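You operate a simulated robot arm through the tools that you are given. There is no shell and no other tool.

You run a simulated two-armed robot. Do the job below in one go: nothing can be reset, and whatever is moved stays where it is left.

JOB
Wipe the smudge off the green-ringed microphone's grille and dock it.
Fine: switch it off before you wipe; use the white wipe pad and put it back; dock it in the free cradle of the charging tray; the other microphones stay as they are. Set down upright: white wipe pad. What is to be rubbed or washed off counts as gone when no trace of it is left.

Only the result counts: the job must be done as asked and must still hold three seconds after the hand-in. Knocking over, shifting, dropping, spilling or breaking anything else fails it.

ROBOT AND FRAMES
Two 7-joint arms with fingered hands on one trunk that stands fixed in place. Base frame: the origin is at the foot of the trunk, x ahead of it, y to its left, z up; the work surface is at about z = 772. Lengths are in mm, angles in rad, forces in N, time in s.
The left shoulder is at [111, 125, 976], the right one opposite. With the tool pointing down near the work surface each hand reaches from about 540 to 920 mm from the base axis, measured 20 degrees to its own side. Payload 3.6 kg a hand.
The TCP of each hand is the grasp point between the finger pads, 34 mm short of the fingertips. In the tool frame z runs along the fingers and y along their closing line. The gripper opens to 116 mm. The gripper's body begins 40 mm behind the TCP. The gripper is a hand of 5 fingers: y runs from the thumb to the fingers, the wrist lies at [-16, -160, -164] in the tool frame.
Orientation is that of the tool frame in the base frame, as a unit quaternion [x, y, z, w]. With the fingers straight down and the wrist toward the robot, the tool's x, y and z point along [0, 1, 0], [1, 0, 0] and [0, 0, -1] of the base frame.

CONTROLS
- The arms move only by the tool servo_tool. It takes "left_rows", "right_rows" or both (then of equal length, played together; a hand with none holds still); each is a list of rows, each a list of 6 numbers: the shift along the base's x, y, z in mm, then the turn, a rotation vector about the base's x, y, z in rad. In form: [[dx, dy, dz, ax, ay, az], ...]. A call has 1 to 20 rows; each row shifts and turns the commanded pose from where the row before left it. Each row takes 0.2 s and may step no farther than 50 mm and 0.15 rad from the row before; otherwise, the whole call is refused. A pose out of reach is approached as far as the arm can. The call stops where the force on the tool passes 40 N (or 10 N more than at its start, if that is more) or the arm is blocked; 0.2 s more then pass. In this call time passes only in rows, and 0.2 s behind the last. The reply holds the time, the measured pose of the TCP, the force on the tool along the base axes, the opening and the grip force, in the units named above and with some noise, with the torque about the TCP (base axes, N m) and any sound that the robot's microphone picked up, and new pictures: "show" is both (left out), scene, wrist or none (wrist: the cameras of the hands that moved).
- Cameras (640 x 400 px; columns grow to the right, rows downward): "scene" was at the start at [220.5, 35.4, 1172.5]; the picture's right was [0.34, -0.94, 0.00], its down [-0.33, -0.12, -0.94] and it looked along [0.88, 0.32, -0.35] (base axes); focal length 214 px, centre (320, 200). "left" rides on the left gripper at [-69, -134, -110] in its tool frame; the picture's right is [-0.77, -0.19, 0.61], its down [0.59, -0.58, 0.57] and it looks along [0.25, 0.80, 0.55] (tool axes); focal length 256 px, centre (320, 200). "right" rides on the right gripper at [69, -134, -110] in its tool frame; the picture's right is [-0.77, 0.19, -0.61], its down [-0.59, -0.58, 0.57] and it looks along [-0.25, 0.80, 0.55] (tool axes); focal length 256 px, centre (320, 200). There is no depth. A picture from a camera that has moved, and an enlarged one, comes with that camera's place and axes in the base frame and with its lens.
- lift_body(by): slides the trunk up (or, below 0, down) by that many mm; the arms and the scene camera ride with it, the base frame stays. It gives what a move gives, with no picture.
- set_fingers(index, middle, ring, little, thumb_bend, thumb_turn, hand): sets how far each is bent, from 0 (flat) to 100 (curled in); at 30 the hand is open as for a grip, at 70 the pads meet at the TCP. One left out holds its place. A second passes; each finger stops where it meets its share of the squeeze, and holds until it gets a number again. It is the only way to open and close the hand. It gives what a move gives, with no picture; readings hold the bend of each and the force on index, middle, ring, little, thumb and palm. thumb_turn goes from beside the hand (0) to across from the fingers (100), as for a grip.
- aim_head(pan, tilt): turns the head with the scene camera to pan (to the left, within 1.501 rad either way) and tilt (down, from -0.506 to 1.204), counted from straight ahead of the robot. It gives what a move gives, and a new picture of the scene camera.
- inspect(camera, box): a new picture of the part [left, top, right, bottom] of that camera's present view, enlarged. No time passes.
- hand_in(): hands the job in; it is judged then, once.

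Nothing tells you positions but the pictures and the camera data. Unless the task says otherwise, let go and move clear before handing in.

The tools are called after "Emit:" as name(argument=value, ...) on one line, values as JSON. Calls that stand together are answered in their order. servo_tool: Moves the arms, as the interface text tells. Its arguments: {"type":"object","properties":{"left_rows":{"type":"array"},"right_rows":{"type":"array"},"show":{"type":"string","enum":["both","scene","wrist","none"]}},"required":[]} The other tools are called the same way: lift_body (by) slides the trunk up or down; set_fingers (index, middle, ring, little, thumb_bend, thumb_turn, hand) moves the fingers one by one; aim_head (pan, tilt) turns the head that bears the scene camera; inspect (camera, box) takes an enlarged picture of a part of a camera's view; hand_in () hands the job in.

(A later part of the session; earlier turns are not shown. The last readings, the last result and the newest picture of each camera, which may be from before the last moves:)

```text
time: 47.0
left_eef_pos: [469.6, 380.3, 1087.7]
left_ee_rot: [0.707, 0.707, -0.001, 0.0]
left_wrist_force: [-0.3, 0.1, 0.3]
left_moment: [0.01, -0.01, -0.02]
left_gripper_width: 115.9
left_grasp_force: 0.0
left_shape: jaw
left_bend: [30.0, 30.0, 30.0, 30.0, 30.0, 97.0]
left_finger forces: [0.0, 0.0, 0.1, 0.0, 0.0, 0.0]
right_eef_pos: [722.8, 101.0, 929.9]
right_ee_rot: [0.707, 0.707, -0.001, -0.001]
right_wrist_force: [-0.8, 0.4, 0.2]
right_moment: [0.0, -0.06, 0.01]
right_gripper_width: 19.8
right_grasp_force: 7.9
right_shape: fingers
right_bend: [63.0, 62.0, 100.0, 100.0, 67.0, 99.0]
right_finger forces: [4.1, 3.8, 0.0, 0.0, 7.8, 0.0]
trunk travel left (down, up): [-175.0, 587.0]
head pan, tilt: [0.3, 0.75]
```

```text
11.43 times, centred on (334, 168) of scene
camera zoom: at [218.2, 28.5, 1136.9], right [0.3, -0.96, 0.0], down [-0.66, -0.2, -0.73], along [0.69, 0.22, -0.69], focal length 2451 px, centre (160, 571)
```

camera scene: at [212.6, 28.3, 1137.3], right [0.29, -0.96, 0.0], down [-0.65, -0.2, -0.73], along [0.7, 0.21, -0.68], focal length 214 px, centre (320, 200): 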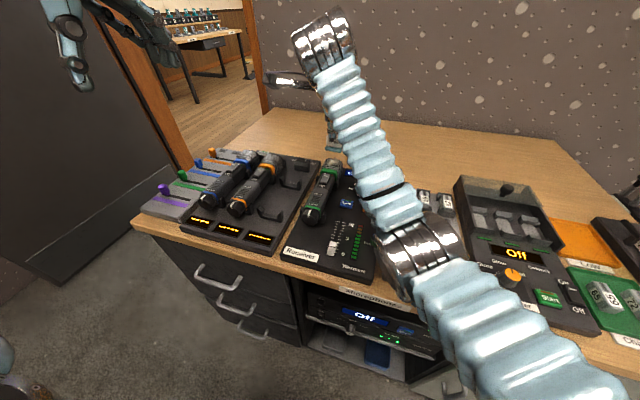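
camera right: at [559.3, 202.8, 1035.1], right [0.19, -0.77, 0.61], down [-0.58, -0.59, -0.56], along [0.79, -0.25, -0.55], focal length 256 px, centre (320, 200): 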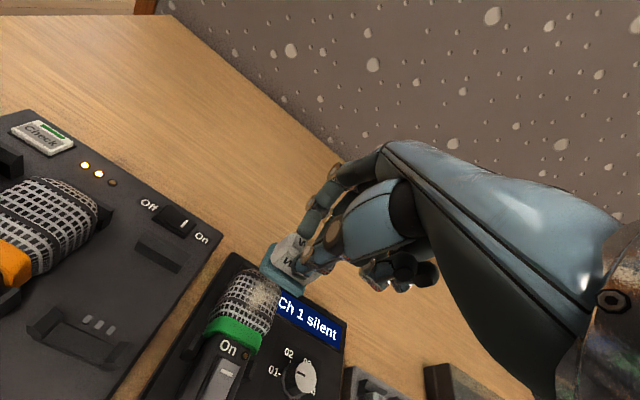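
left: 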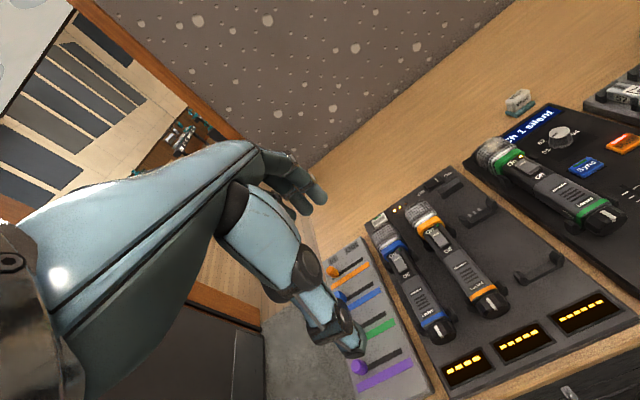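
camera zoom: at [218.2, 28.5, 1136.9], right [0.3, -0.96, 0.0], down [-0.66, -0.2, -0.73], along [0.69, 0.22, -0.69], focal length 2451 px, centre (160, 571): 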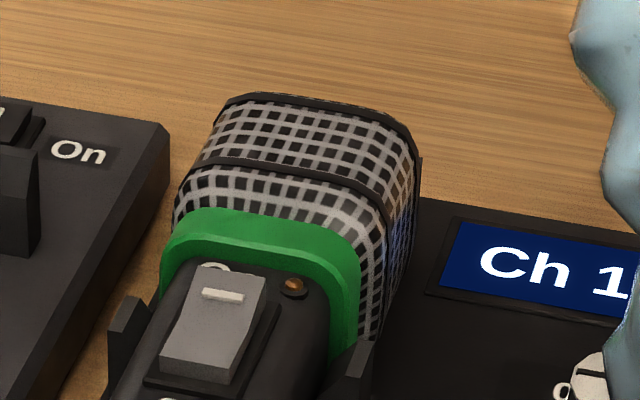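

The smudge looks completely gone. I will check closely once more before putting the pad back.

Emit:
inspect(camera="right", box=[160, 270, 245, 345])

Emit:
inspect(camera="scene", box=[322, 155, 346, 172])

Emit:
inspect(camera="left", box=[476, 128, 516, 158])

```text
5.33 times, centred on (202, 308) of right
camera zoom: at [590.7, 170.5, 1040.6], right [0.19, -0.77, 0.61], down [-0.58, -0.59, -0.56], along [0.79, -0.25, -0.56], focal length 1365 px, centre (947, -373)
```

zoom: 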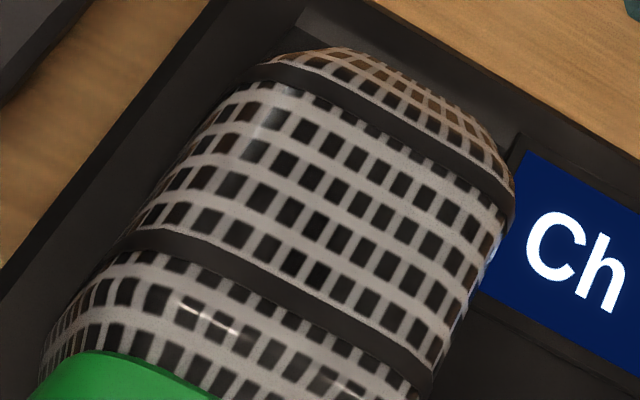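

```text
16.00 times, centred on (334, 164) of scene
camera zoom: at [218.2, 28.5, 1136.9], right [0.3, -0.96, 0.0], down [-0.66, -0.2, -0.73], along [0.69, 0.22, -0.69], focal length 3432 px, centre (96, 784)
```

zoom: 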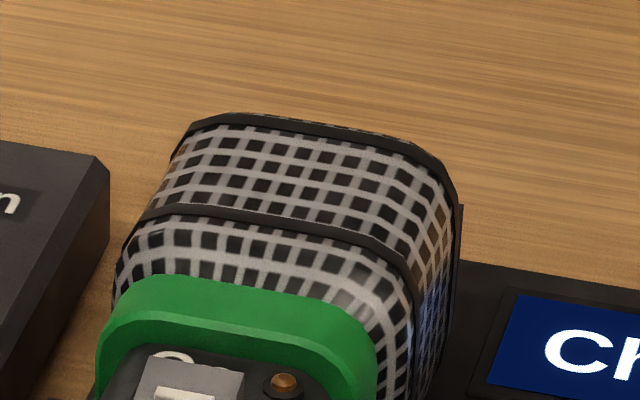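

```text
13.33 times, centred on (496, 143) of left
camera zoom: at [336.4, 313.3, 1198.3], right [-0.19, -0.77, -0.61], down [-0.58, 0.59, -0.56], along [0.79, 0.25, -0.56], focal length 3413 px, centre (-2027, 960)
```

zoom: 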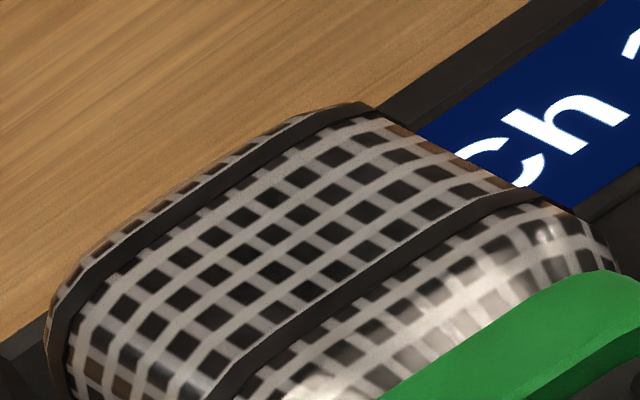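

The grille is clean. Now I carry the pad back to its original spot, TCP about (788, 7.3), where it should rest at z≈819.

Emit:
servo_tool(right_rows=[[22, -31, 0, 0, 0, 0], [22, -31, 0, 0, 0, 0], [22, -31, 0, 0, 0, 0], [0, 0, -30, 0, 0, 0], [0, 0, -30, 0, 0, 0], [0, 0, -30, 0, 0, 0], [0, 0, -14, 0, 0, 0], [0, 0, 0, 0, 0, 0], [0, 0, 0, 0, 0, 0]], show="none")

Emit:
inspect(camera="scene", box=[364, 150, 396, 170])

Emit:
inspect(camera="left", box=[495, 75, 555, 125])

```text
time: 49.0
left_eef_pos: [463.7, 379.7, 1087.8]
left_ee_rot: [0.707, 0.707, 0.0, 0.001]
left_wrist_force: [0.2, 0.6, 0.1]
left_moment: [0.02, 0.02, 0.02]
left_gripper_width: 116.0
left_grasp_force: 0.2
left_shape: jaw
left_bend: [30.0, 30.0, 30.0, 30.0, 30.0, 97.0]
left_finger forces: [0.0, 0.1, 0.0, 0.0, 0.0, 0.1]
right_eef_pos: [786.5, 6.6, 826.7]
right_ee_rot: [0.707, 0.707, 0.0, 0.001]
right_wrist_force: [0.1, -0.2, -0.5]
right_moment: [0.0, 0.03, 0.0]
right_gripper_width: 19.6
right_grasp_force: 7.3
right_shape: fingers
right_bend: [63.0, 62.0, 100.0, 100.0, 67.0, 99.0]
right_finger forces: [4.0, 3.6, 0.1, 0.1, 7.6, 0.1]
trunk travel left (down, up): [-175.0, 587.0]
head pan, tilt: [0.3, 0.75]
```

```text
16.00 times, centred on (380, 160) of scene
camera zoom: at [211.4, 28.1, 1137.6], right [0.3, -0.96, 0.0], down [-0.65, -0.2, -0.73], along [0.7, 0.22, -0.68], focal length 3432 px, centre (-640, 840)
```

zoom: 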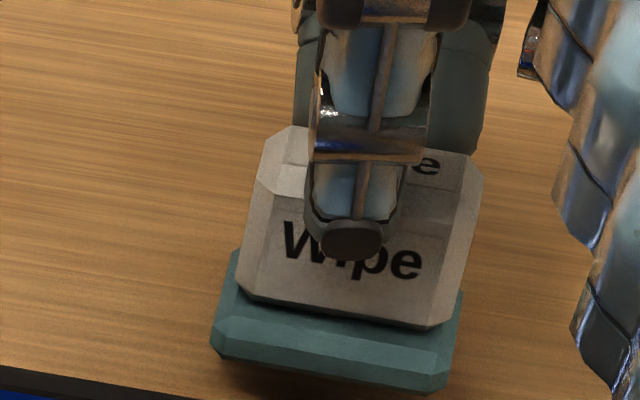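

```text
8.00 times, centred on (525, 100) of left
camera zoom: at [331.3, 312.9, 1199.0], right [-0.19, -0.77, -0.61], down [-0.58, 0.59, -0.57], along [0.8, 0.25, -0.55], focal length 2048 px, centre (-1320, 1000)
```

zoom: 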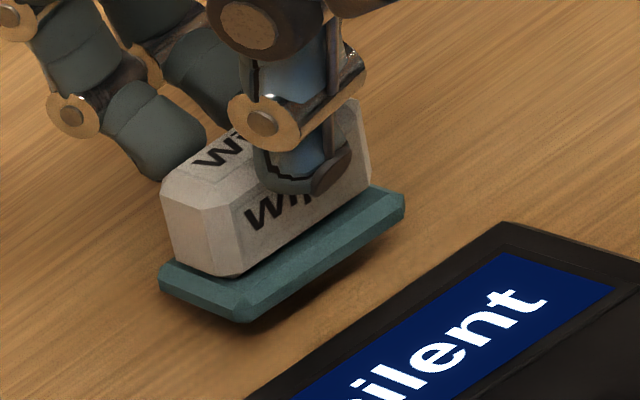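

The pad is within about 2 mm of its original image position. I nudge it slightly and set it down.

Emit:
servo_tool(right_rows=[[1.5, -0.7, -3, 0, 0, 0], [0, 0, -2, 0, 0, 0], [0, 0, 0, 0, 0, 0]], show="none")

Emit:
servo_tool(right_rows=[[0, 0, -1, 0, 0, 0], [0, 0, 0, 0, 0, 0]], show="none")

Emit:
servo_tool(right_rows=[[0, 0, -1, 0, 0, 0], [0, 0, 0, 0, 0, 0]], show="none")

Emit:
inspect(camera="left", box=[495, 75, 555, 125])

```text
time: 49.8
left_eef_pos: [467.5, 380.5, 1087.9]
left_ee_rot: [0.707, 0.707, -0.001, 0.001]
left_wrist_force: [0.4, -0.4, 0.8]
left_moment: [0.0, -0.02, 0.0]
left_gripper_width: 115.8
left_grasp_force: 0.2
left_shape: jaw
left_bend: [30.0, 30.0, 30.0, 30.0, 30.0, 97.0]
left_finger forces: [0.0, 0.0, 0.0, 0.0, 0.0, 0.1]
right_eef_pos: [788.5, 7.7, 820.8]
right_ee_rot: [0.707, 0.707, 0.0, 0.0]
right_wrist_force: [0.2, 0.4, -0.2]
right_moment: [-0.02, 0.0, -0.03]
right_gripper_width: 19.5
right_grasp_force: 7.6
right_shape: fingers
right_bend: [63.0, 62.0, 100.0, 100.0, 67.0, 99.0]
right_finger forces: [4.0, 3.8, 0.0, 0.1, 7.5, 0.0]
trunk travel left (down, up): [-175.0, 587.0]
head pan, tilt: [0.3, 0.75]
```

```text
time: 50.4
left_eef_pos: [467.8, 380.3, 1087.1]
left_ee_rot: [0.708, 0.706, 0.0, 0.001]
left_wrist_force: [0.1, -0.1, -0.5]
left_moment: [-0.01, 0.0, 0.04]
left_gripper_width: 115.8
left_grasp_force: 0.0
left_shape: jaw
left_bend: [30.0, 30.0, 30.0, 30.0, 30.0, 97.0]
left_finger forces: [0.1, 0.1, 0.0, 0.0, 0.1, 0.0]
right_eef_pos: [789.1, 6.9, 818.8]
right_ee_rot: [0.708, 0.707, -0.001, 0.0]
right_wrist_force: [0.1, 0.7, -0.3]
right_moment: [0.01, -0.01, 0.02]
right_gripper_width: 19.7
right_grasp_force: 7.7
right_shape: fingers
right_bend: [63.0, 62.0, 100.0, 100.0, 67.0, 99.0]
right_finger forces: [4.0, 3.6, 0.0, 0.0, 7.6, 0.0]
trunk travel left (down, up): [-175.0, 587.0]
head pan, tilt: [0.3, 0.75]
```

```text
time: 51.0
left_eef_pos: [467.8, 380.1, 1087.4]
left_ee_rot: [0.707, 0.707, -0.001, 0.0]
left_wrist_force: [0.5, -0.4, 0.1]
left_moment: [0.0, -0.02, -0.04]
left_gripper_width: 116.1
left_grasp_force: 0.1
left_shape: jaw
left_bend: [30.0, 30.0, 30.0, 30.0, 30.0, 97.0]
left_finger forces: [0.0, 0.0, 0.0, 0.1, 0.0, 0.0]
right_eef_pos: [789.6, 6.1, 818.8]
right_ee_rot: [0.707, 0.707, -0.001, 0.0]
right_wrist_force: [0.5, -0.2, -0.7]
right_moment: [0.01, 0.0, 0.04]
right_gripper_width: 19.6
right_grasp_force: 7.5
right_shape: fingers
right_bend: [63.0, 62.0, 100.0, 100.0, 67.0, 99.0]
right_finger forces: [4.0, 3.6, 0.1, 0.0, 7.7, 0.0]
trunk travel left (down, up): [-175.0, 587.0]
head pan, tilt: [0.3, 0.75]
```

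```text
8.00 times, centred on (525, 100) of left
camera zoom: at [333.8, 313.0, 1198.3], right [-0.19, -0.77, -0.61], down [-0.58, 0.59, -0.57], along [0.8, 0.25, -0.55], focal length 2048 px, centre (-1320, 1000)
```

zoom: 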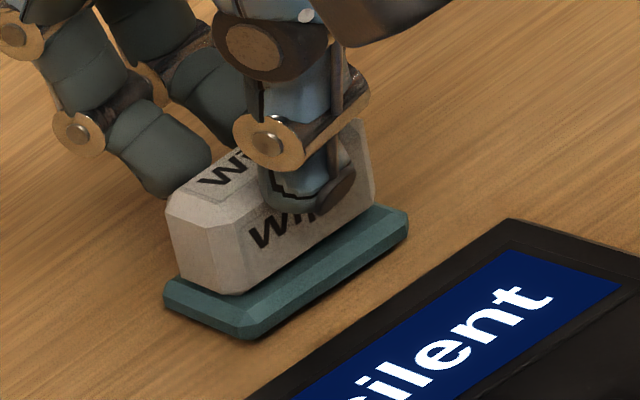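

Emit:
servo_tool(right_rows=[[0, 0, -1, 0, 0, 0], [0, 0, 0, 0, 0, 0]], show="none")

Emit:
servo_tool(right_rows=[[0, 0, -1, 0, 0, 0], [0, 0, 0, 0, 0, 0]], show="none")

```text
time: 51.6
left_eef_pos: [467.6, 380.5, 1087.5]
left_ee_rot: [0.707, 0.707, 0.0, 0.0]
left_wrist_force: [0.0, 0.3, 0.1]
left_moment: [0.01, -0.02, -0.02]
left_gripper_width: 116.0
left_grasp_force: 0.1
left_shape: jaw
left_bend: [30.0, 30.0, 30.0, 30.0, 30.0, 97.0]
left_finger forces: [0.0, 0.0, 0.0, 0.0, 0.0, 0.0]
right_eef_pos: [788.5, 7.1, 818.7]
right_ee_rot: [0.707, 0.707, 0.0, 0.0]
right_wrist_force: [-0.4, -0.1, 0.8]
right_moment: [0.01, -0.02, -0.02]
right_gripper_width: 19.8
right_grasp_force: 7.7
right_shape: fingers
right_bend: [63.0, 62.0, 100.0, 100.0, 67.0, 99.0]
right_finger forces: [4.2, 3.9, 0.0, 0.1, 7.7, 0.0]
trunk travel left (down, up): [-175.0, 587.0]
head pan, tilt: [0.3, 0.75]
```

```text
time: 52.2
left_eef_pos: [465.9, 380.2, 1088.0]
left_ee_rot: [0.707, 0.707, 0.0, 0.0]
left_wrist_force: [0.1, 0.6, -0.8]
left_moment: [-0.02, -0.01, 0.01]
left_gripper_width: 116.1
left_grasp_force: 0.2
left_shape: jaw
left_bend: [30.0, 30.0, 30.0, 30.0, 30.0, 97.0]
left_finger forces: [0.1, 0.0, 0.1, 0.1, 0.0, 0.1]
right_eef_pos: [788.4, 7.8, 818.3]
right_ee_rot: [0.707, 0.707, 0.0, -0.001]
right_wrist_force: [0.7, 0.0, 3.5]
right_moment: [0.02, -0.04, 0.01]
right_gripper_width: 19.6
right_grasp_force: 8.6
right_shape: fingers
right_bend: [63.0, 62.0, 100.0, 100.0, 67.0, 99.0]
right_finger forces: [4.6, 4.2, 0.1, 0.1, 8.0, 0.1]
trunk travel left (down, up): [-175.0, 587.0]
head pan, tilt: [0.3, 0.75]
```

It is on the table (3.5 N). I open the fingers in small stages so the pad is not dragged.

Emit:
servo_tool(right_rows=[[0, 0, 1, 0, 0, 0], [0, 0, 0, 0, 0, 0]], show="none")

Emit:
set_fingers(hand="right", index=58, middle=58, thumb_bend=63)

Emit:
set_fingers(hand="right", index=50, middle=50, thumb_bend=54)

Emit:
inspect(camera="left", box=[495, 75, 555, 125])

Emit:
inspect(camera="scene", box=[364, 150, 396, 170])

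```text
time: 52.8
left_eef_pos: [466.8, 379.9, 1087.5]
left_ee_rot: [0.707, 0.707, -0.001, 0.0]
left_wrist_force: [-0.5, 0.2, 0.2]
left_moment: [-0.01, 0.01, 0.01]
left_gripper_width: 116.1
left_grasp_force: 0.0
left_shape: jaw
left_bend: [30.0, 30.0, 30.0, 30.0, 30.0, 97.0]
left_finger forces: [0.0, 0.1, 0.0, 0.0, 0.0, 0.0]
right_eef_pos: [788.3, 6.0, 817.3]
right_ee_rot: [0.708, 0.706, -0.001, -0.001]
right_wrist_force: [1.1, 0.0, 3.4]
right_moment: [0.02, -0.02, -0.01]
right_gripper_width: 19.6
right_grasp_force: 7.8
right_shape: fingers
right_bend: [63.0, 62.0, 100.0, 100.0, 67.0, 99.0]
right_finger forces: [4.7, 4.2, 0.1, 0.1, 7.9, 0.0]
trunk travel left (down, up): [-175.0, 587.0]
head pan, tilt: [0.3, 0.75]
```

```text
time: 53.8
left_eef_pos: [467.3, 380.4, 1087.7]
left_ee_rot: [0.707, 0.707, 0.0, 0.0]
left_wrist_force: [0.2, 0.3, -0.2]
left_moment: [0.01, 0.02, 0.0]
left_gripper_width: 115.9
left_grasp_force: 0.0
left_shape: jaw
left_bend: [30.0, 30.0, 30.0, 30.0, 30.0, 97.0]
left_finger forces: [0.0, 0.0, 0.0, 0.0, 0.0, 0.0]
right_eef_pos: [788.8, 7.1, 819.2]
right_ee_rot: [0.707, 0.707, 0.0, -0.001]
right_wrist_force: [0.4, -0.1, 0.1]
right_moment: [-0.02, -0.01, 0.05]
right_gripper_width: 29.9
right_grasp_force: 0.0
right_shape: fingers
right_bend: [57.0, 57.0, 100.0, 100.0, 63.0, 99.0]
right_finger forces: [0.0, 0.0, 0.1, 0.1, 0.1, 0.0]
trunk travel left (down, up): [-175.0, 587.0]
head pan, tilt: [0.3, 0.75]
```

```text
time: 54.8
left_eef_pos: [466.9, 381.0, 1086.8]
left_ee_rot: [0.707, 0.707, 0.0, 0.0]
left_wrist_force: [-0.5, 0.6, 0.0]
left_moment: [0.02, -0.03, -0.01]
left_gripper_width: 115.8
left_grasp_force: 0.1
left_shape: jaw
left_bend: [30.0, 30.0, 30.0, 30.0, 30.0, 97.0]
left_finger forces: [0.1, 0.1, 0.0, 0.0, 0.0, 0.0]
right_eef_pos: [789.1, 5.4, 818.7]
right_ee_rot: [0.707, 0.707, -0.001, 0.0]
right_wrist_force: [0.0, -1.0, 1.0]
right_moment: [-0.01, 0.01, 0.02]
right_gripper_width: 53.2
right_grasp_force: 0.0
right_shape: fingers
right_bend: [50.0, 50.0, 100.0, 100.0, 54.0, 98.0]
right_finger forces: [0.1, 0.0, 0.1, 0.0, 0.0, 0.0]
trunk travel left (down, up): [-175.0, 587.0]
head pan, tilt: [0.3, 0.75]
```

```text
8.00 times, centred on (525, 100) of left
camera zoom: at [333.7, 313.1, 1198.3], right [-0.19, -0.77, -0.61], down [-0.58, 0.59, -0.57], along [0.8, 0.25, -0.55], focal length 2048 px, centre (-1320, 1000)
```

zoom: 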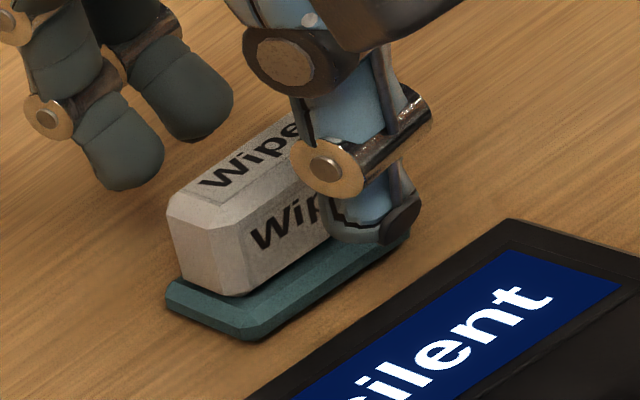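

```text
16.00 times, centred on (380, 160) of scene
camera zoom: at [212.5, 28.2, 1137.3], right [0.3, -0.96, 0.0], down [-0.65, -0.2, -0.73], along [0.7, 0.22, -0.68], focal length 3432 px, centre (-640, 840)
```

zoom: 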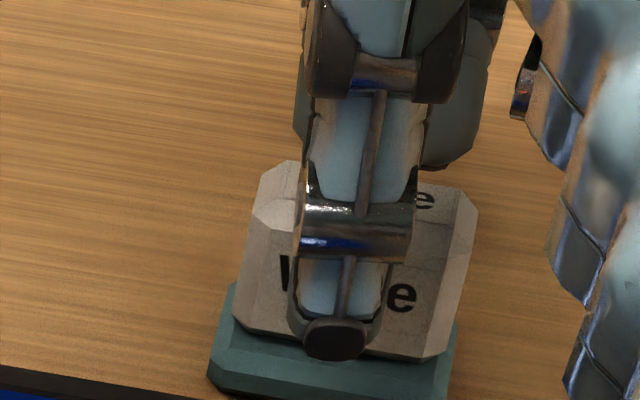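

The pad stands upright where it began. I lift the hand straight up and retreat to the right, then compare.

Emit:
servo_tool(right_rows=[[0, 0, 15, 0, 0, 0], [0, 0, 30, 0, 0, 0], [0, 0, 40, 0, 0, 0], [0, 0, 45, 0, 0, 0], [-10, -40, 20, 0, 0, 0], [-30, -35, 0, 0, 0, 0], [-30, -35, 0, 0, 0, 0], [-30, -35, 0, 0, 0, 0], [-30, -35, 0, 0, 0, 0], [0, 0, 0, 0, 0, 0], [0, 0, 0, 0, 0, 0]], show="scene")

Emit:
inspect(camera="scene", box=[364, 150, 396, 170])

Emit:
inspect(camera="scene", box=[300, 190, 348, 220])

Emit:
inspect(camera="scene", box=[310, 155, 358, 185])

Emit:
inspect(camera="left", box=[495, 75, 555, 125])

```text
time: 57.2
left_eef_pos: [466.6, 380.8, 1087.8]
left_ee_rot: [0.707, 0.708, 0.001, 0.0]
left_wrist_force: [-0.4, -0.9, 0.1]
left_moment: [0.0, 0.02, -0.02]
left_gripper_width: 116.0
left_grasp_force: 0.2
left_shape: jaw
left_bend: [30.0, 30.0, 30.0, 30.0, 30.0, 97.0]
left_finger forces: [0.0, 0.0, 0.0, 0.1, 0.0, 0.0]
right_eef_pos: [658.1, -173.9, 967.7]
right_ee_rot: [0.707, 0.707, 0.0, -0.001]
right_wrist_force: [-0.6, 0.0, -0.2]
right_moment: [-0.03, 0.0, -0.01]
right_gripper_width: 53.2
right_grasp_force: 0.1
right_shape: fingers
right_bend: [50.0, 50.0, 100.0, 100.0, 54.0, 98.0]
right_finger forces: [0.0, 0.0, 0.0, 0.0, 0.0, 0.0]
trunk travel left (down, up): [-175.0, 587.0]
head pan, tilt: [0.3, 0.75]
camera scene: at [212.3, 27.8, 1137.3], right [0.3, -0.96, 0.0], down [-0.65, -0.2, -0.73], along [0.7, 0.22, -0.68], focal length 214 px, centre (320, 200)
```

scene: 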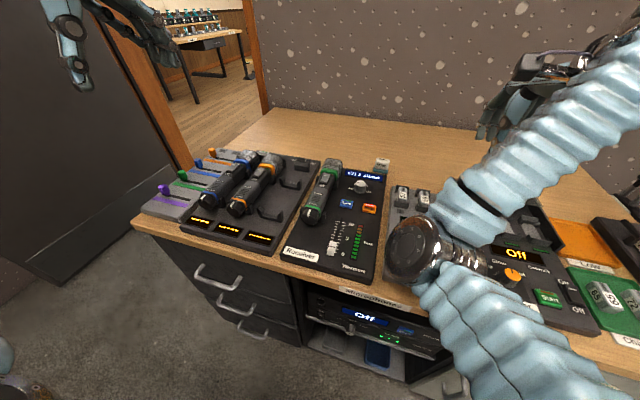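

```text
16.00 times, centred on (380, 160) of scene
camera zoom: at [212.3, 27.8, 1137.3], right [0.3, -0.96, 0.0], down [-0.65, -0.2, -0.73], along [0.7, 0.22, -0.68], focal length 3432 px, centre (-640, 840)
```

zoom: 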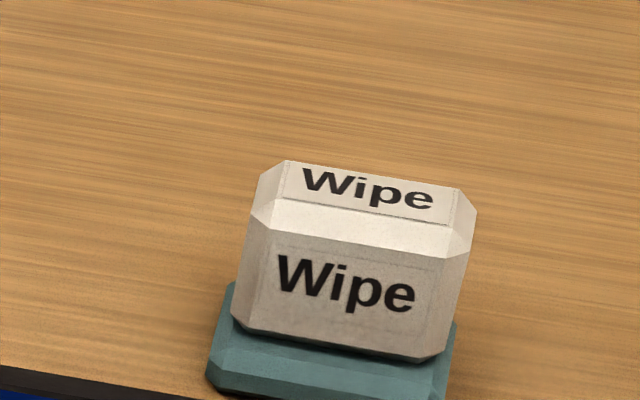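

```text
13.33 times, centred on (324, 205) of scene
camera zoom: at [212.3, 27.8, 1137.3], right [0.3, -0.96, 0.0], down [-0.65, -0.2, -0.73], along [0.7, 0.22, -0.68], focal length 2860 px, centre (267, 133)
```

zoom: 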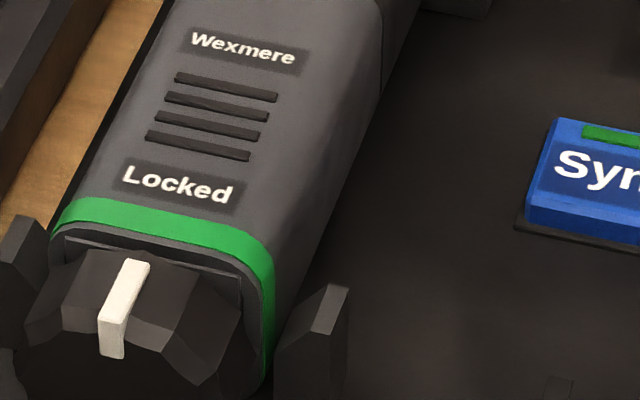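

```text
13.33 times, centred on (334, 170) of scene
camera zoom: at [212.3, 27.8, 1137.3], right [0.3, -0.96, 0.0], down [-0.65, -0.2, -0.73], along [0.7, 0.22, -0.68], focal length 2860 px, centre (133, 600)
```

zoom: 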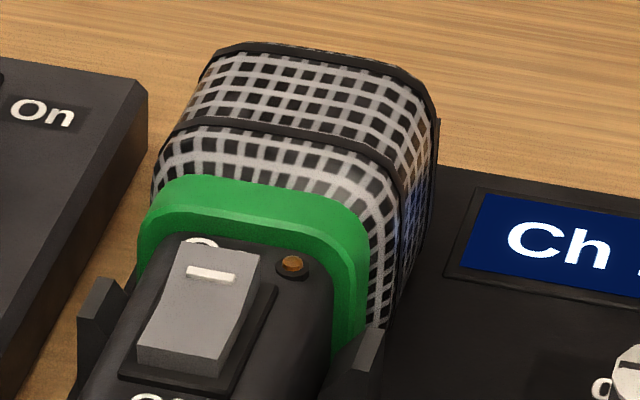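

```text
8.00 times, centred on (525, 100) of left
camera zoom: at [333.6, 312.7, 1198.4], right [-0.19, -0.77, -0.61], down [-0.58, 0.59, -0.57], along [0.8, 0.25, -0.55], focal length 2048 px, centre (-1320, 1000)
```

zoom: 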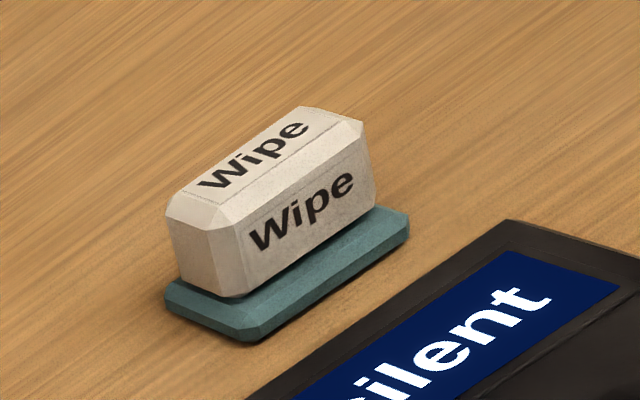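

The pad is back within a millimetre or two, and the mic is clean, off and unmoved. Now I bring the left hand over the mic, turning it so the thumb is on the +y side and the fingers on the -y side, with ring and little fingers curled.

Emit:
set_fingers(hand="left", ring=100, little=100)

Emit:
servo_tool(left_rows=[[9.8, -22, -11.6, 0, 0, -0.1428], [9.8, -22, -11.6, 0, 0, -0.1428], [9.8, -22, -11.6, 0, 0, -0.1428], [9.8, -22, -11.6, 0, 0, -0.1428], [9.8, -22, -11.6, 0, 0, -0.1428], [9.8, -22, -11.6, 0, 0, -0.1428], [9.8, -22, -11.6, 0, 0, -0.1428], [9.8, -22, -11.6, 0, 0, -0.1428], [9.8, -22, -11.6, 0, 0, -0.1428], [9.8, -22, -11.6, 0, 0, -0.1428], [9.8, -22, -11.6, 0, 0, -0.1428], [0, 0, 0, 0, 0, 0]])

```text
time: 58.2
left_eef_pos: [467.3, 380.1, 1087.2]
left_ee_rot: [0.707, 0.707, 0.0, 0.0]
left_wrist_force: [0.6, -0.9, -0.1]
left_moment: [-0.02, 0.01, 0.02]
left_gripper_width: 117.6
left_grasp_force: 0.1
left_shape: fingers
left_bend: [30.0, 30.0, 100.0, 100.0, 30.0, 97.0]
left_finger forces: [0.0, 0.1, 0.0, 0.0, 0.1, 0.0]
right_eef_pos: [657.6, -173.7, 967.1]
right_ee_rot: [0.707, 0.707, 0.0, 0.0]
right_wrist_force: [0.2, -1.2, -0.4]
right_moment: [0.02, -0.01, 0.0]
right_gripper_width: 53.1
right_grasp_force: 0.1
right_shape: fingers
right_bend: [50.0, 50.0, 100.0, 100.0, 54.0, 98.0]
right_finger forces: [0.1, 0.0, 0.0, 0.0, 0.0, 0.0]
trunk travel left (down, up): [-175.0, 587.0]
head pan, tilt: [0.3, 0.75]
```

```text
time: 60.9
left_eef_pos: [595.6, 163.2, 963.0]
left_ee_rot: [0.997, 0.052, -0.049, 0.024]
left_wrist_force: [0.0, 1.8, 1.6]
left_moment: [-0.14, -0.06, 0.07]
left_gripper_width: 117.7
left_grasp_force: 0.1
left_shape: fingers
left_bend: [30.0, 30.0, 100.0, 100.0, 30.0, 97.0]
left_finger forces: [0.0, 0.1, 0.0, 0.0, 0.1, 0.1]
right_eef_pos: [691.0, -174.7, 982.4]
right_ee_rot: [0.711, 0.7, 0.002, 0.067]
right_wrist_force: [0.3, 0.7, -0.8]
right_moment: [-0.09, -0.01, -0.03]
right_gripper_width: 53.6
right_grasp_force: 0.1
right_shape: fingers
right_bend: [50.0, 50.0, 100.0, 100.0, 54.0, 98.0]
right_finger forces: [0.0, 0.0, 0.0, 0.0, 0.0, 0.0]
trunk travel left (down, up): [-175.0, 587.0]
head pan, tilt: [0.3, 0.75]
stopped in row 12 (left hand): the arm was blocked; the commanded pose is now the measured one
camera scene: at [324.4, 30.4, 1125.6], right [0.3, -0.95, -0.03], down [-0.72, -0.2, -0.66], along [0.63, 0.22, -0.75], focal length 214 px, centre (320, 200)
camera left: at [523.5, 296.7, 1073.8], right [-0.84, 0.08, -0.54], down [0.47, 0.6, -0.64], along [0.28, -0.79, -0.54], focal length 256 px, centre (320, 200)
```

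scene: 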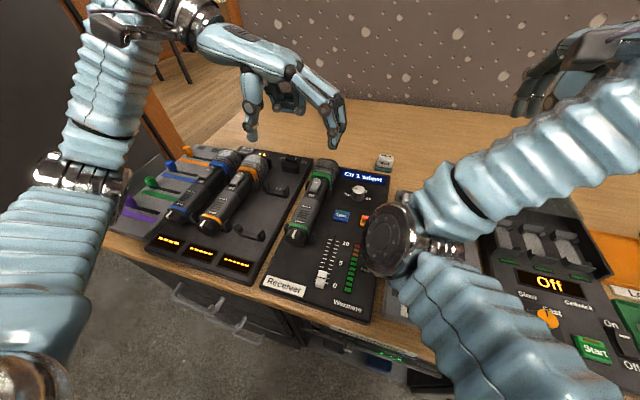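
left: 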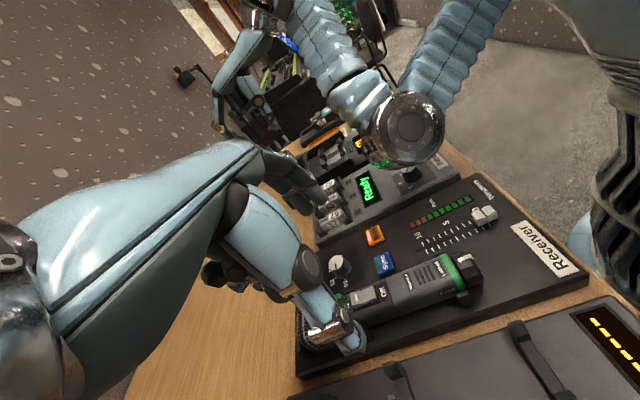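

The left arm stopped, blocked, about 30 mm short, and the trunk seems to have leaned. I check the present state before doing anything more.

Emit:
servo_tool(left_rows=[[0, 0, 0, 0, 0, 0], [0, 0, 0, 0, 0, 0]], show="scene")

```text
time: 61.2
left_eef_pos: [585.6, 182.2, 969.4]
left_ee_rot: [0.989, 0.1, -0.101, 0.036]
left_wrist_force: [1.6, -0.8, -1.1]
left_moment: [-0.04, 0.09, -0.01]
left_gripper_width: 117.7
left_grasp_force: 0.1
left_shape: fingers
left_bend: [30.0, 30.0, 100.0, 100.0, 30.0, 97.0]
left_finger forces: [0.1, 0.1, 0.0, 0.0, 0.1, 0.1]
right_eef_pos: [684.4, -179.1, 1034.1]
right_ee_rot: [0.708, 0.685, -0.009, 0.171]
right_wrist_force: [1.2, 4.0, -0.2]
right_moment: [-0.22, 0.1, -0.15]
right_gripper_width: 53.4
right_grasp_force: 0.1
right_shape: fingers
right_bend: [50.0, 50.0, 100.0, 100.0, 54.0, 98.0]
right_finger forces: [0.0, 0.1, 0.0, 0.0, 0.0, 0.1]
trunk travel left (down, up): [-175.0, 587.0]
head pan, tilt: [0.3, 0.75]
stopped in row 1 (left hand): the arm was blocked; the commanded pose is now the measured one
camera scene: at [377.2, 29.4, 1115.7], right [0.29, -0.96, -0.04], down [-0.75, -0.2, -0.63], along [0.59, 0.22, -0.78], focal length 214 px, centre (320, 200)
```

scene: 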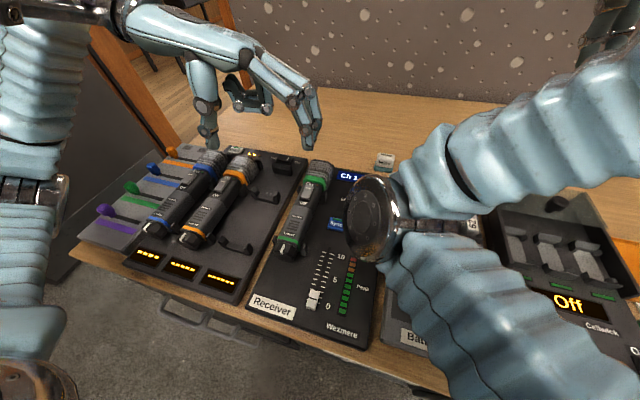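

The torso keeps leaning forward, which is dangerous. I back the left hand out along its way right away.

Emit:
servo_tool(left_rows=[[-10, 20, 15, 0, 0, 0.14], [-10, 20, 15, 0, 0, 0.14], [-10, 20, 15, 0, 0, 0.14]], show="scene")

```text
time: 61.5
left_eef_pos: [493.0, 176.9, 992.5]
left_ee_rot: [0.981, 0.135, -0.136, -0.003]
left_wrist_force: [0.4, 0.0, -0.6]
left_moment: [0.04, 0.07, -0.05]
left_gripper_width: 117.7
left_grasp_force: 0.1
left_shape: fingers
left_bend: [30.0, 30.0, 100.0, 100.0, 30.0, 97.0]
left_finger forces: [0.0, 0.1, 0.1, 0.1, 0.0, 0.0]
right_eef_pos: [591.8, -208.8, 1131.3]
right_ee_rot: [0.729, 0.61, 0.052, 0.306]
right_wrist_force: [-2.5, 5.4, 7.0]
right_moment: [-0.11, 0.23, -0.28]
right_gripper_width: 53.4
right_grasp_force: 0.1
right_shape: fingers
right_bend: [50.0, 50.0, 100.0, 100.0, 54.0, 98.0]
right_finger forces: [0.0, 0.1, 0.1, 0.1, 0.1, 0.0]
trunk travel left (down, up): [-175.0, 587.0]
head pan, tilt: [0.3, 0.75]
stopped in row 1 (left hand): the arm was blocked; the commanded pose is now the measured one
camera scene: at [349.7, 26.9, 1121.5], right [0.29, -0.96, -0.04], down [-0.74, -0.2, -0.65], along [0.61, 0.22, -0.76], focal length 214 px, centre (320, 200)
```

scene: 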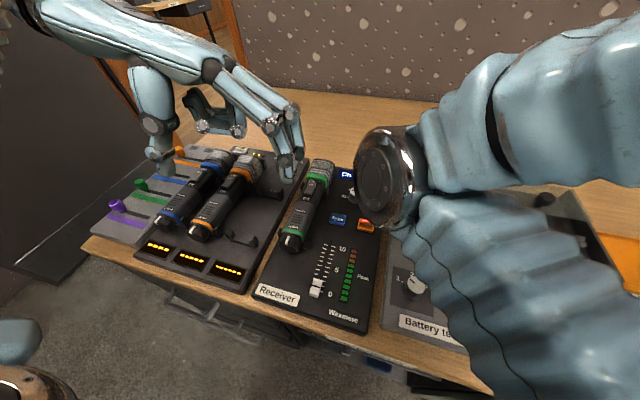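

The torso is swinging dynamically. I let it settle with holding commands.

Emit:
servo_tool(left_rows=[[0, 0, 5, 0, 0, 0]], right_rows=[[0, 0, 5, 0, 0, 0]], show="scene")

```text
time: 61.9
left_eef_pos: [371.3, 173.4, 989.0]
left_ee_rot: [0.977, 0.123, -0.173, -0.036]
left_wrist_force: [0.7, 2.4, -0.8]
left_moment: [-0.24, -0.04, 0.09]
left_gripper_width: 117.5
left_grasp_force: 0.0
left_shape: fingers
left_bend: [30.0, 30.0, 100.0, 100.0, 30.0, 97.0]
left_finger forces: [0.1, 0.1, 0.0, 0.0, 0.0, 0.0]
right_eef_pos: [484.5, -206.3, 1187.0]
right_ee_rot: [0.719, 0.54, -0.005, 0.438]
right_wrist_force: [-0.1, 2.9, 15.5]
right_moment: [0.49, 0.57, -0.32]
right_gripper_width: 53.6
right_grasp_force: 0.0
right_shape: fingers
right_bend: [50.0, 50.0, 100.0, 100.0, 54.0, 98.0]
right_finger forces: [0.0, 0.0, 0.1, 0.0, 0.1, 0.0]
trunk travel left (down, up): [-175.0, 587.0]
head pan, tilt: [0.3, 0.75]
stopped in row 1 (left hand): the arm was blocked; the commanded pose is now the measured one
camera scene: at [280.3, 25.8, 1131.9], right [0.29, -0.96, -0.02], down [-0.7, -0.2, -0.69], along [0.66, 0.21, -0.72], focal length 214 px, centre (320, 200)
```

scene: 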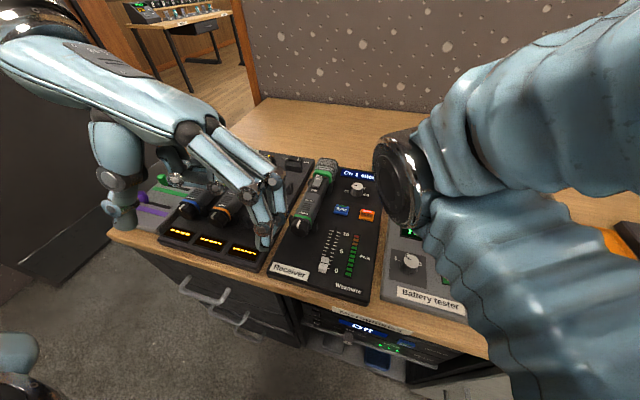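

Emit:
set_fingers(hand="left", index=30)

Emit:
inspect(camera="scene", box=[0, 0, 640, 400])

```text
time: 62.2
left_eef_pos: [278.2, 172.4, 1011.9]
left_ee_rot: [0.985, 0.137, -0.101, -0.026]
left_wrist_force: [-2.0, -0.2, 5.3]
left_moment: [0.1, -0.27, 0.02]
left_gripper_width: 117.8
left_grasp_force: 0.1
left_shape: fingers
left_bend: [30.0, 30.0, 100.0, 100.0, 30.0, 97.0]
left_finger forces: [0.1, 0.0, 0.0, 0.1, 0.0, 0.0]
right_eef_pos: [364.4, -210.9, 1229.5]
right_ee_rot: [0.724, 0.504, 0.022, 0.47]
right_wrist_force: [-0.9, -6.6, 5.5]
right_moment: [0.3, 0.29, 0.44]
right_gripper_width: 53.5
right_grasp_force: 0.1
right_shape: fingers
right_bend: [50.0, 50.0, 100.0, 100.0, 54.0, 98.0]
right_finger forces: [0.0, 0.0, 0.0, 0.1, 0.1, 0.0]
trunk travel left (down, up): [-175.0, 587.0]
head pan, tilt: [0.3, 0.75]
stopped (left hand): the arm was blocked; the commanded pose is now the measured one
```

```text
1.00 times, centred on (320, 200) of scene (not enlarged: the box is as wide or as high as the picture)
camera zoom: at [195.3, 35.4, 1139.0], right [0.39, -0.92, 0.0], down [-0.63, -0.27, -0.73], along [0.67, 0.28, -0.69], focal length 214 px, centre (320, 200)
```

zoom: 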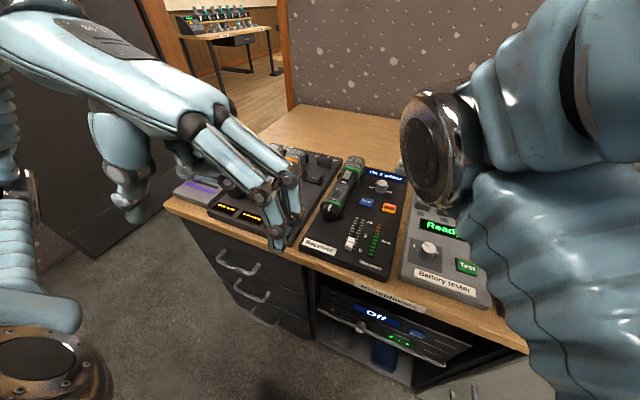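

Emit:
set_fingers(hand="left", index=30)

Emit:
set_fingers(hand="left", index=30)

Emit:
inspect(camera="scene", box=[0, 0, 640, 400])

```text
time: 63.1
left_eef_pos: [285.1, 169.2, 995.3]
left_ee_rot: [0.981, 0.138, -0.13, -0.049]
left_wrist_force: [1.1, -0.9, -1.9]
left_moment: [0.02, 0.04, 0.01]
left_gripper_width: 117.8
left_grasp_force: 0.0
left_shape: fingers
left_bend: [30.0, 30.0, 100.0, 100.0, 30.0, 97.0]
left_finger forces: [0.1, 0.0, 0.0, 0.0, 0.0, 0.0]
right_eef_pos: [363.8, -282.0, 1271.5]
right_ee_rot: [0.769, 0.304, -0.085, 0.556]
right_wrist_force: [1.9, -4.6, -4.5]
right_moment: [-0.26, -0.14, 0.11]
right_gripper_width: 53.4
right_grasp_force: 0.1
right_shape: fingers
right_bend: [50.0, 50.0, 100.0, 100.0, 54.0, 97.0]
right_finger forces: [0.0, 0.0, 0.0, 0.0, 0.1, 0.0]
trunk travel left (down, up): [-175.0, 587.0]
head pan, tilt: [0.3, 0.75]
stopped (left hand): the arm was blocked; the commanded pose is now the measured one
```

```text
time: 63.4
left_eef_pos: [225.1, 184.0, 993.9]
left_ee_rot: [0.983, 0.147, -0.099, -0.043]
left_wrist_force: [27.9, -3.0, -8.1]
left_moment: [-0.59, -0.77, -1.73]
left_gripper_width: 108.9
left_grasp_force: 0.2
left_shape: fingers
left_bend: [30.0, 30.0, 100.0, 100.0, 34.0, 100.0]
left_finger forces: [0.0, 0.0, 0.1, 0.0, 0.0, 0.1]
right_eef_pos: [262.9, -290.7, 1268.0]
right_ee_rot: [0.828, 0.268, -0.046, 0.491]
right_wrist_force: [1.8, 0.8, 1.4]
right_moment: [0.05, 0.05, -0.1]
right_gripper_width: 53.4
right_grasp_force: 0.0
right_shape: fingers
right_bend: [50.0, 50.0, 100.0, 100.0, 54.0, 98.0]
right_finger forces: [0.0, 0.1, 0.1, 0.1, 0.0, 0.0]
trunk travel left (down, up): [-175.0, 587.0]
head pan, tilt: [0.3, 0.75]
stopped (right hand): the force on the tool passed its limit at 107 N (the readings are from after the stop); the commanded pose is now the measured one
```

```text
1.00 times, centred on (320, 200) of scene (not enlarged: the box is as wide or as high as the picture)
camera zoom: at [236.6, 42.2, 1136.0], right [0.3, -0.95, 0.01], down [-0.67, -0.22, -0.71], along [0.68, 0.21, -0.7], focal length 214 px, centre (320, 200)
```

zoom: 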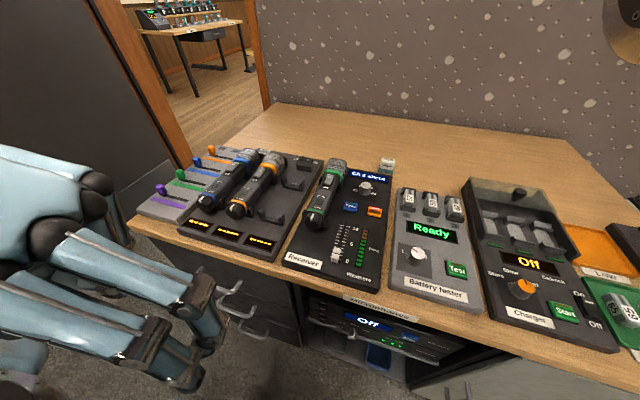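

The desk looks untouched and both hands have retreated from it. I keep holding until everything is calm.

Emit:
set_fingers(hand="left", index=30)

Emit:
set_fingers(hand="right", index=50)

Emit:
inspect(camera="scene", box=[0, 0, 640, 400])

```text
time: 64.3
left_eef_pos: [228.2, 171.1, 1004.2]
left_ee_rot: [0.984, 0.141, -0.101, -0.042]
left_wrist_force: [1.2, -3.6, 2.7]
left_moment: [0.34, -0.06, -0.07]
left_gripper_width: 117.8
left_grasp_force: 0.0
left_shape: fingers
left_bend: [30.0, 30.0, 100.0, 100.0, 30.0, 97.0]
left_finger forces: [0.0, 0.0, 0.0, 0.1, 0.1, 0.0]
right_eef_pos: [287.8, -294.0, 1245.9]
right_ee_rot: [0.818, 0.336, -0.025, 0.467]
right_wrist_force: [12.0, 1.6, -16.0]
right_moment: [-0.9, -0.37, -0.27]
right_gripper_width: 53.4
right_grasp_force: 0.0
right_shape: fingers
right_bend: [50.0, 50.0, 100.0, 100.0, 54.0, 98.0]
right_finger forces: [0.1, 0.1, 0.0, 0.0, 0.1, 0.0]
trunk travel left (down, up): [-175.0, 587.0]
head pan, tilt: [0.3, 0.75]
```

```text
time: 65.3
left_eef_pos: [239.9, 171.3, 1000.6]
left_ee_rot: [0.983, 0.142, -0.107, -0.043]
left_wrist_force: [0.0, -0.6, -0.6]
left_moment: [0.0, 0.0, 0.01]
left_gripper_width: 117.3
left_grasp_force: 0.0
left_shape: fingers
left_bend: [30.0, 30.0, 100.0, 100.0, 30.0, 97.0]
left_finger forces: [0.0, 0.0, 0.1, 0.1, 0.0, 0.1]
right_eef_pos: [305.5, -286.9, 1241.4]
right_ee_rot: [0.811, 0.352, -0.027, 0.466]
right_wrist_force: [-0.2, -0.7, -0.8]
right_moment: [-0.02, -0.01, 0.0]
right_gripper_width: 53.5
right_grasp_force: 0.0
right_shape: fingers
right_bend: [50.0, 50.0, 100.0, 100.0, 54.0, 97.0]
right_finger forces: [0.0, 0.1, 0.0, 0.0, 0.0, 0.0]
trunk travel left (down, up): [-175.0, 587.0]
head pan, tilt: [0.3, 0.75]
```

```text
1.00 times, centred on (320, 200) of scene (not enlarged: the box is as wide or as high as the picture)
camera zoom: at [212.1, 27.2, 1137.4], right [0.29, -0.96, 0.0], down [-0.65, -0.2, -0.73], along [0.7, 0.22, -0.68], focal length 214 px, centre (320, 200)
```

zoom: 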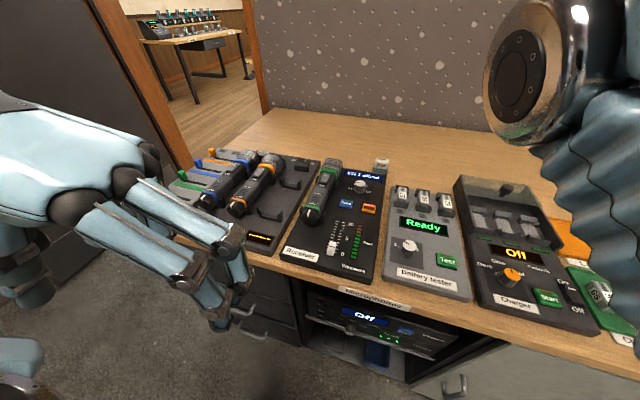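

All is calm again: head upright, desk undisturbed. Turning the left hand that way was unnatural for that arm, so I will use the right arm instead (wrist on the right side), moving slower. First the right hand goes back to its initial known-good pose.

Emit:
servo_tool(right_rows=[[14.45, 10.95, -5, 0.0371, 0.03305, 0.03455], [14.45, 10.95, -5, 0.0371, 0.03305, 0.03455], [14.45, 10.95, -5, 0.0371, 0.03305, 0.03455], [14.45, 10.95, -5, 0.0371, 0.03305, 0.03455], [14.45, 10.95, -5, 0.0371, 0.03305, 0.03455], [14.45, 10.95, -5, 0.0371, 0.03305, 0.03455], [14.45, 10.95, -5, 0.0371, 0.03305, 0.03455], [14.45, 10.95, -5, 0.0371, 0.03305, 0.03455], [14.45, 10.95, -5, 0.0371, 0.03305, 0.03455], [14.45, 10.95, -5, 0.0371, 0.03305, 0.03455], [14.45, 10.95, -5, 0.0371, 0.03305, 0.03455], [14.45, 10.95, -5, 0.0371, 0.03305, 0.03455], [14.45, 10.95, -5, 0.0371, 0.03305, 0.03455], [14.45, 10.95, -5, 0.0371, 0.03305, 0.03455], [14.45, 10.95, -5, 0.0371, 0.03305, 0.03455], [14.45, 10.95, -5, 0.0371, 0.03305, 0.03455], [14.45, 10.95, -5, 0.0371, 0.03305, 0.03455], [14.45, 10.95, -5, 0.0371, 0.03305, 0.03455], [14.45, 10.95, -5, 0.0371, 0.03305, 0.03455], [14.45, 10.95, -5, 0.0371, 0.03305, 0.03455]])

```text
time: 66.8
left_eef_pos: [239.9, 171.7, 999.5]
left_ee_rot: [0.983, 0.142, -0.107, -0.043]
left_wrist_force: [0.2, -0.5, 0.0]
left_moment: [-0.01, 0.02, 0.0]
left_gripper_width: 117.8
left_grasp_force: 0.1
left_shape: fingers
left_bend: [30.0, 30.0, 100.0, 100.0, 30.0, 97.0]
left_finger forces: [0.0, 0.1, 0.0, 0.0, 0.0, 0.1]
right_eef_pos: [375.4, -266.1, 1217.0]
right_ee_rot: [0.853, 0.415, -0.033, 0.315]
right_wrist_force: [0.5, 0.6, 0.3]
right_moment: [0.01, 0.0, 0.0]
right_gripper_width: 53.5
right_grasp_force: 0.1
right_shape: fingers
right_bend: [50.0, 50.0, 100.0, 100.0, 54.0, 97.0]
right_finger forces: [0.0, 0.0, 0.0, 0.0, 0.0, 0.1]
right hand out of reach, approached as far as the arm can: row 1
trunk travel left (down, up): [-175.0, 587.0]
head pan, tilt: [0.3, 0.75]
stopped in row 7 (right hand): the arm was blocked; the commanded pose is now the measured one
camera scene: at [212.3, 27.4, 1137.3], right [0.3, -0.96, 0.0], down [-0.65, -0.2, -0.73], along [0.7, 0.22, -0.68], focal length 214 px, centre (320, 200)
camera right: at [301.4, -94.8, 1213.4], right [-0.49, -0.27, 0.83], down [-0.69, -0.46, -0.56], along [0.53, -0.85, 0.04], focal length 256 px, centre (320, 200)
```

scene: 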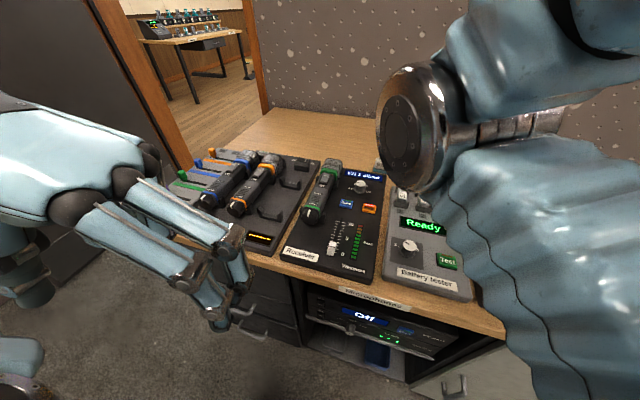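
right: 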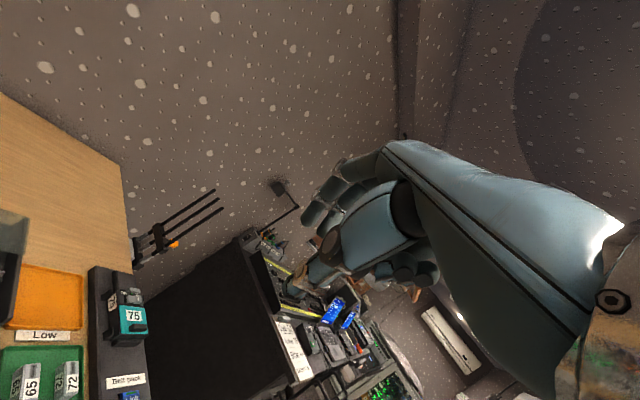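

The right arm is folded near the head. I unfold it with pure translation first (forward and slightly right), with no turning.

Emit:
servo_tool(right_rows=[[15, -5, 0, 0, 0, 0], [15, -5, 0, 0, 0, 0], [15, -5, 0, 0, 0, 0], [15, -5, 0, 0, 0, 0], [15, -5, 0, 0, 0, 0], [0, 0, 0, 0, 0, 0]])

```text
time: 68.2
left_eef_pos: [240.3, 172.8, 999.2]
left_ee_rot: [0.983, 0.143, -0.107, -0.044]
left_wrist_force: [0.0, 0.4, 0.1]
left_moment: [0.0, 0.01, 0.01]
left_gripper_width: 117.6
left_grasp_force: 0.1
left_shape: fingers
left_bend: [30.0, 30.0, 100.0, 100.0, 30.0, 97.0]
left_finger forces: [0.1, 0.1, 0.0, 0.0, 0.0, 0.0]
right_eef_pos: [450.2, -288.0, 1217.5]
right_ee_rot: [0.85, 0.418, -0.029, 0.318]
right_wrist_force: [0.1, 0.1, -0.5]
right_moment: [0.0, 0.0, 0.0]
right_gripper_width: 53.4
right_grasp_force: 0.0
right_shape: fingers
right_bend: [50.0, 50.0, 100.0, 100.0, 54.0, 97.0]
right_finger forces: [0.1, 0.0, 0.0, 0.1, 0.0, 0.1]
trunk travel left (down, up): [-175.0, 587.0]
head pan, tilt: [0.3, 0.75]
camera scene: at [212.2, 27.6, 1137.4], right [0.3, -0.96, 0.0], down [-0.65, -0.2, -0.73], along [0.7, 0.22, -0.68], focal length 214 px, centre (320, 200)
camera right: at [374.4, -117.3, 1214.4], right [-0.49, -0.27, 0.83], down [-0.68, -0.47, -0.56], along [0.54, -0.84, 0.05], focal length 256 px, centre (320, 200)
```

scene: 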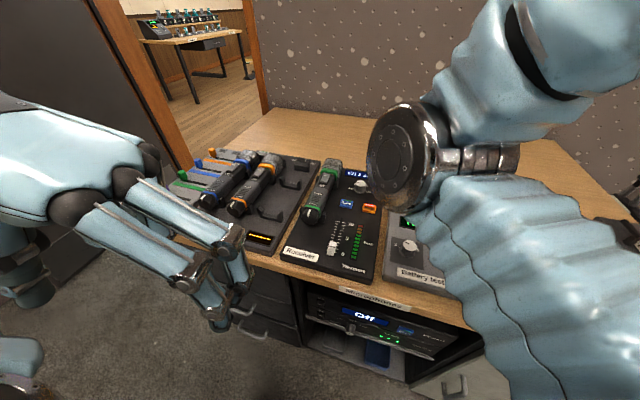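
right: 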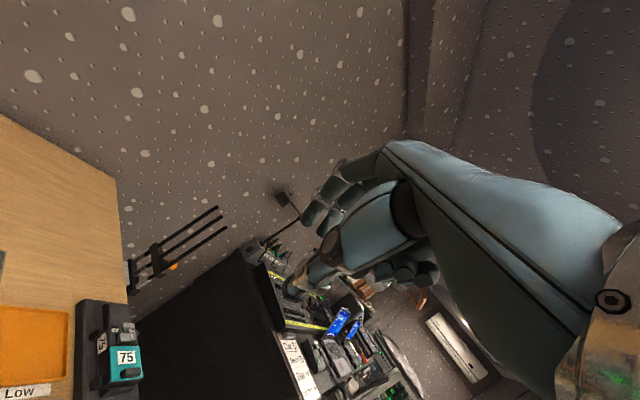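

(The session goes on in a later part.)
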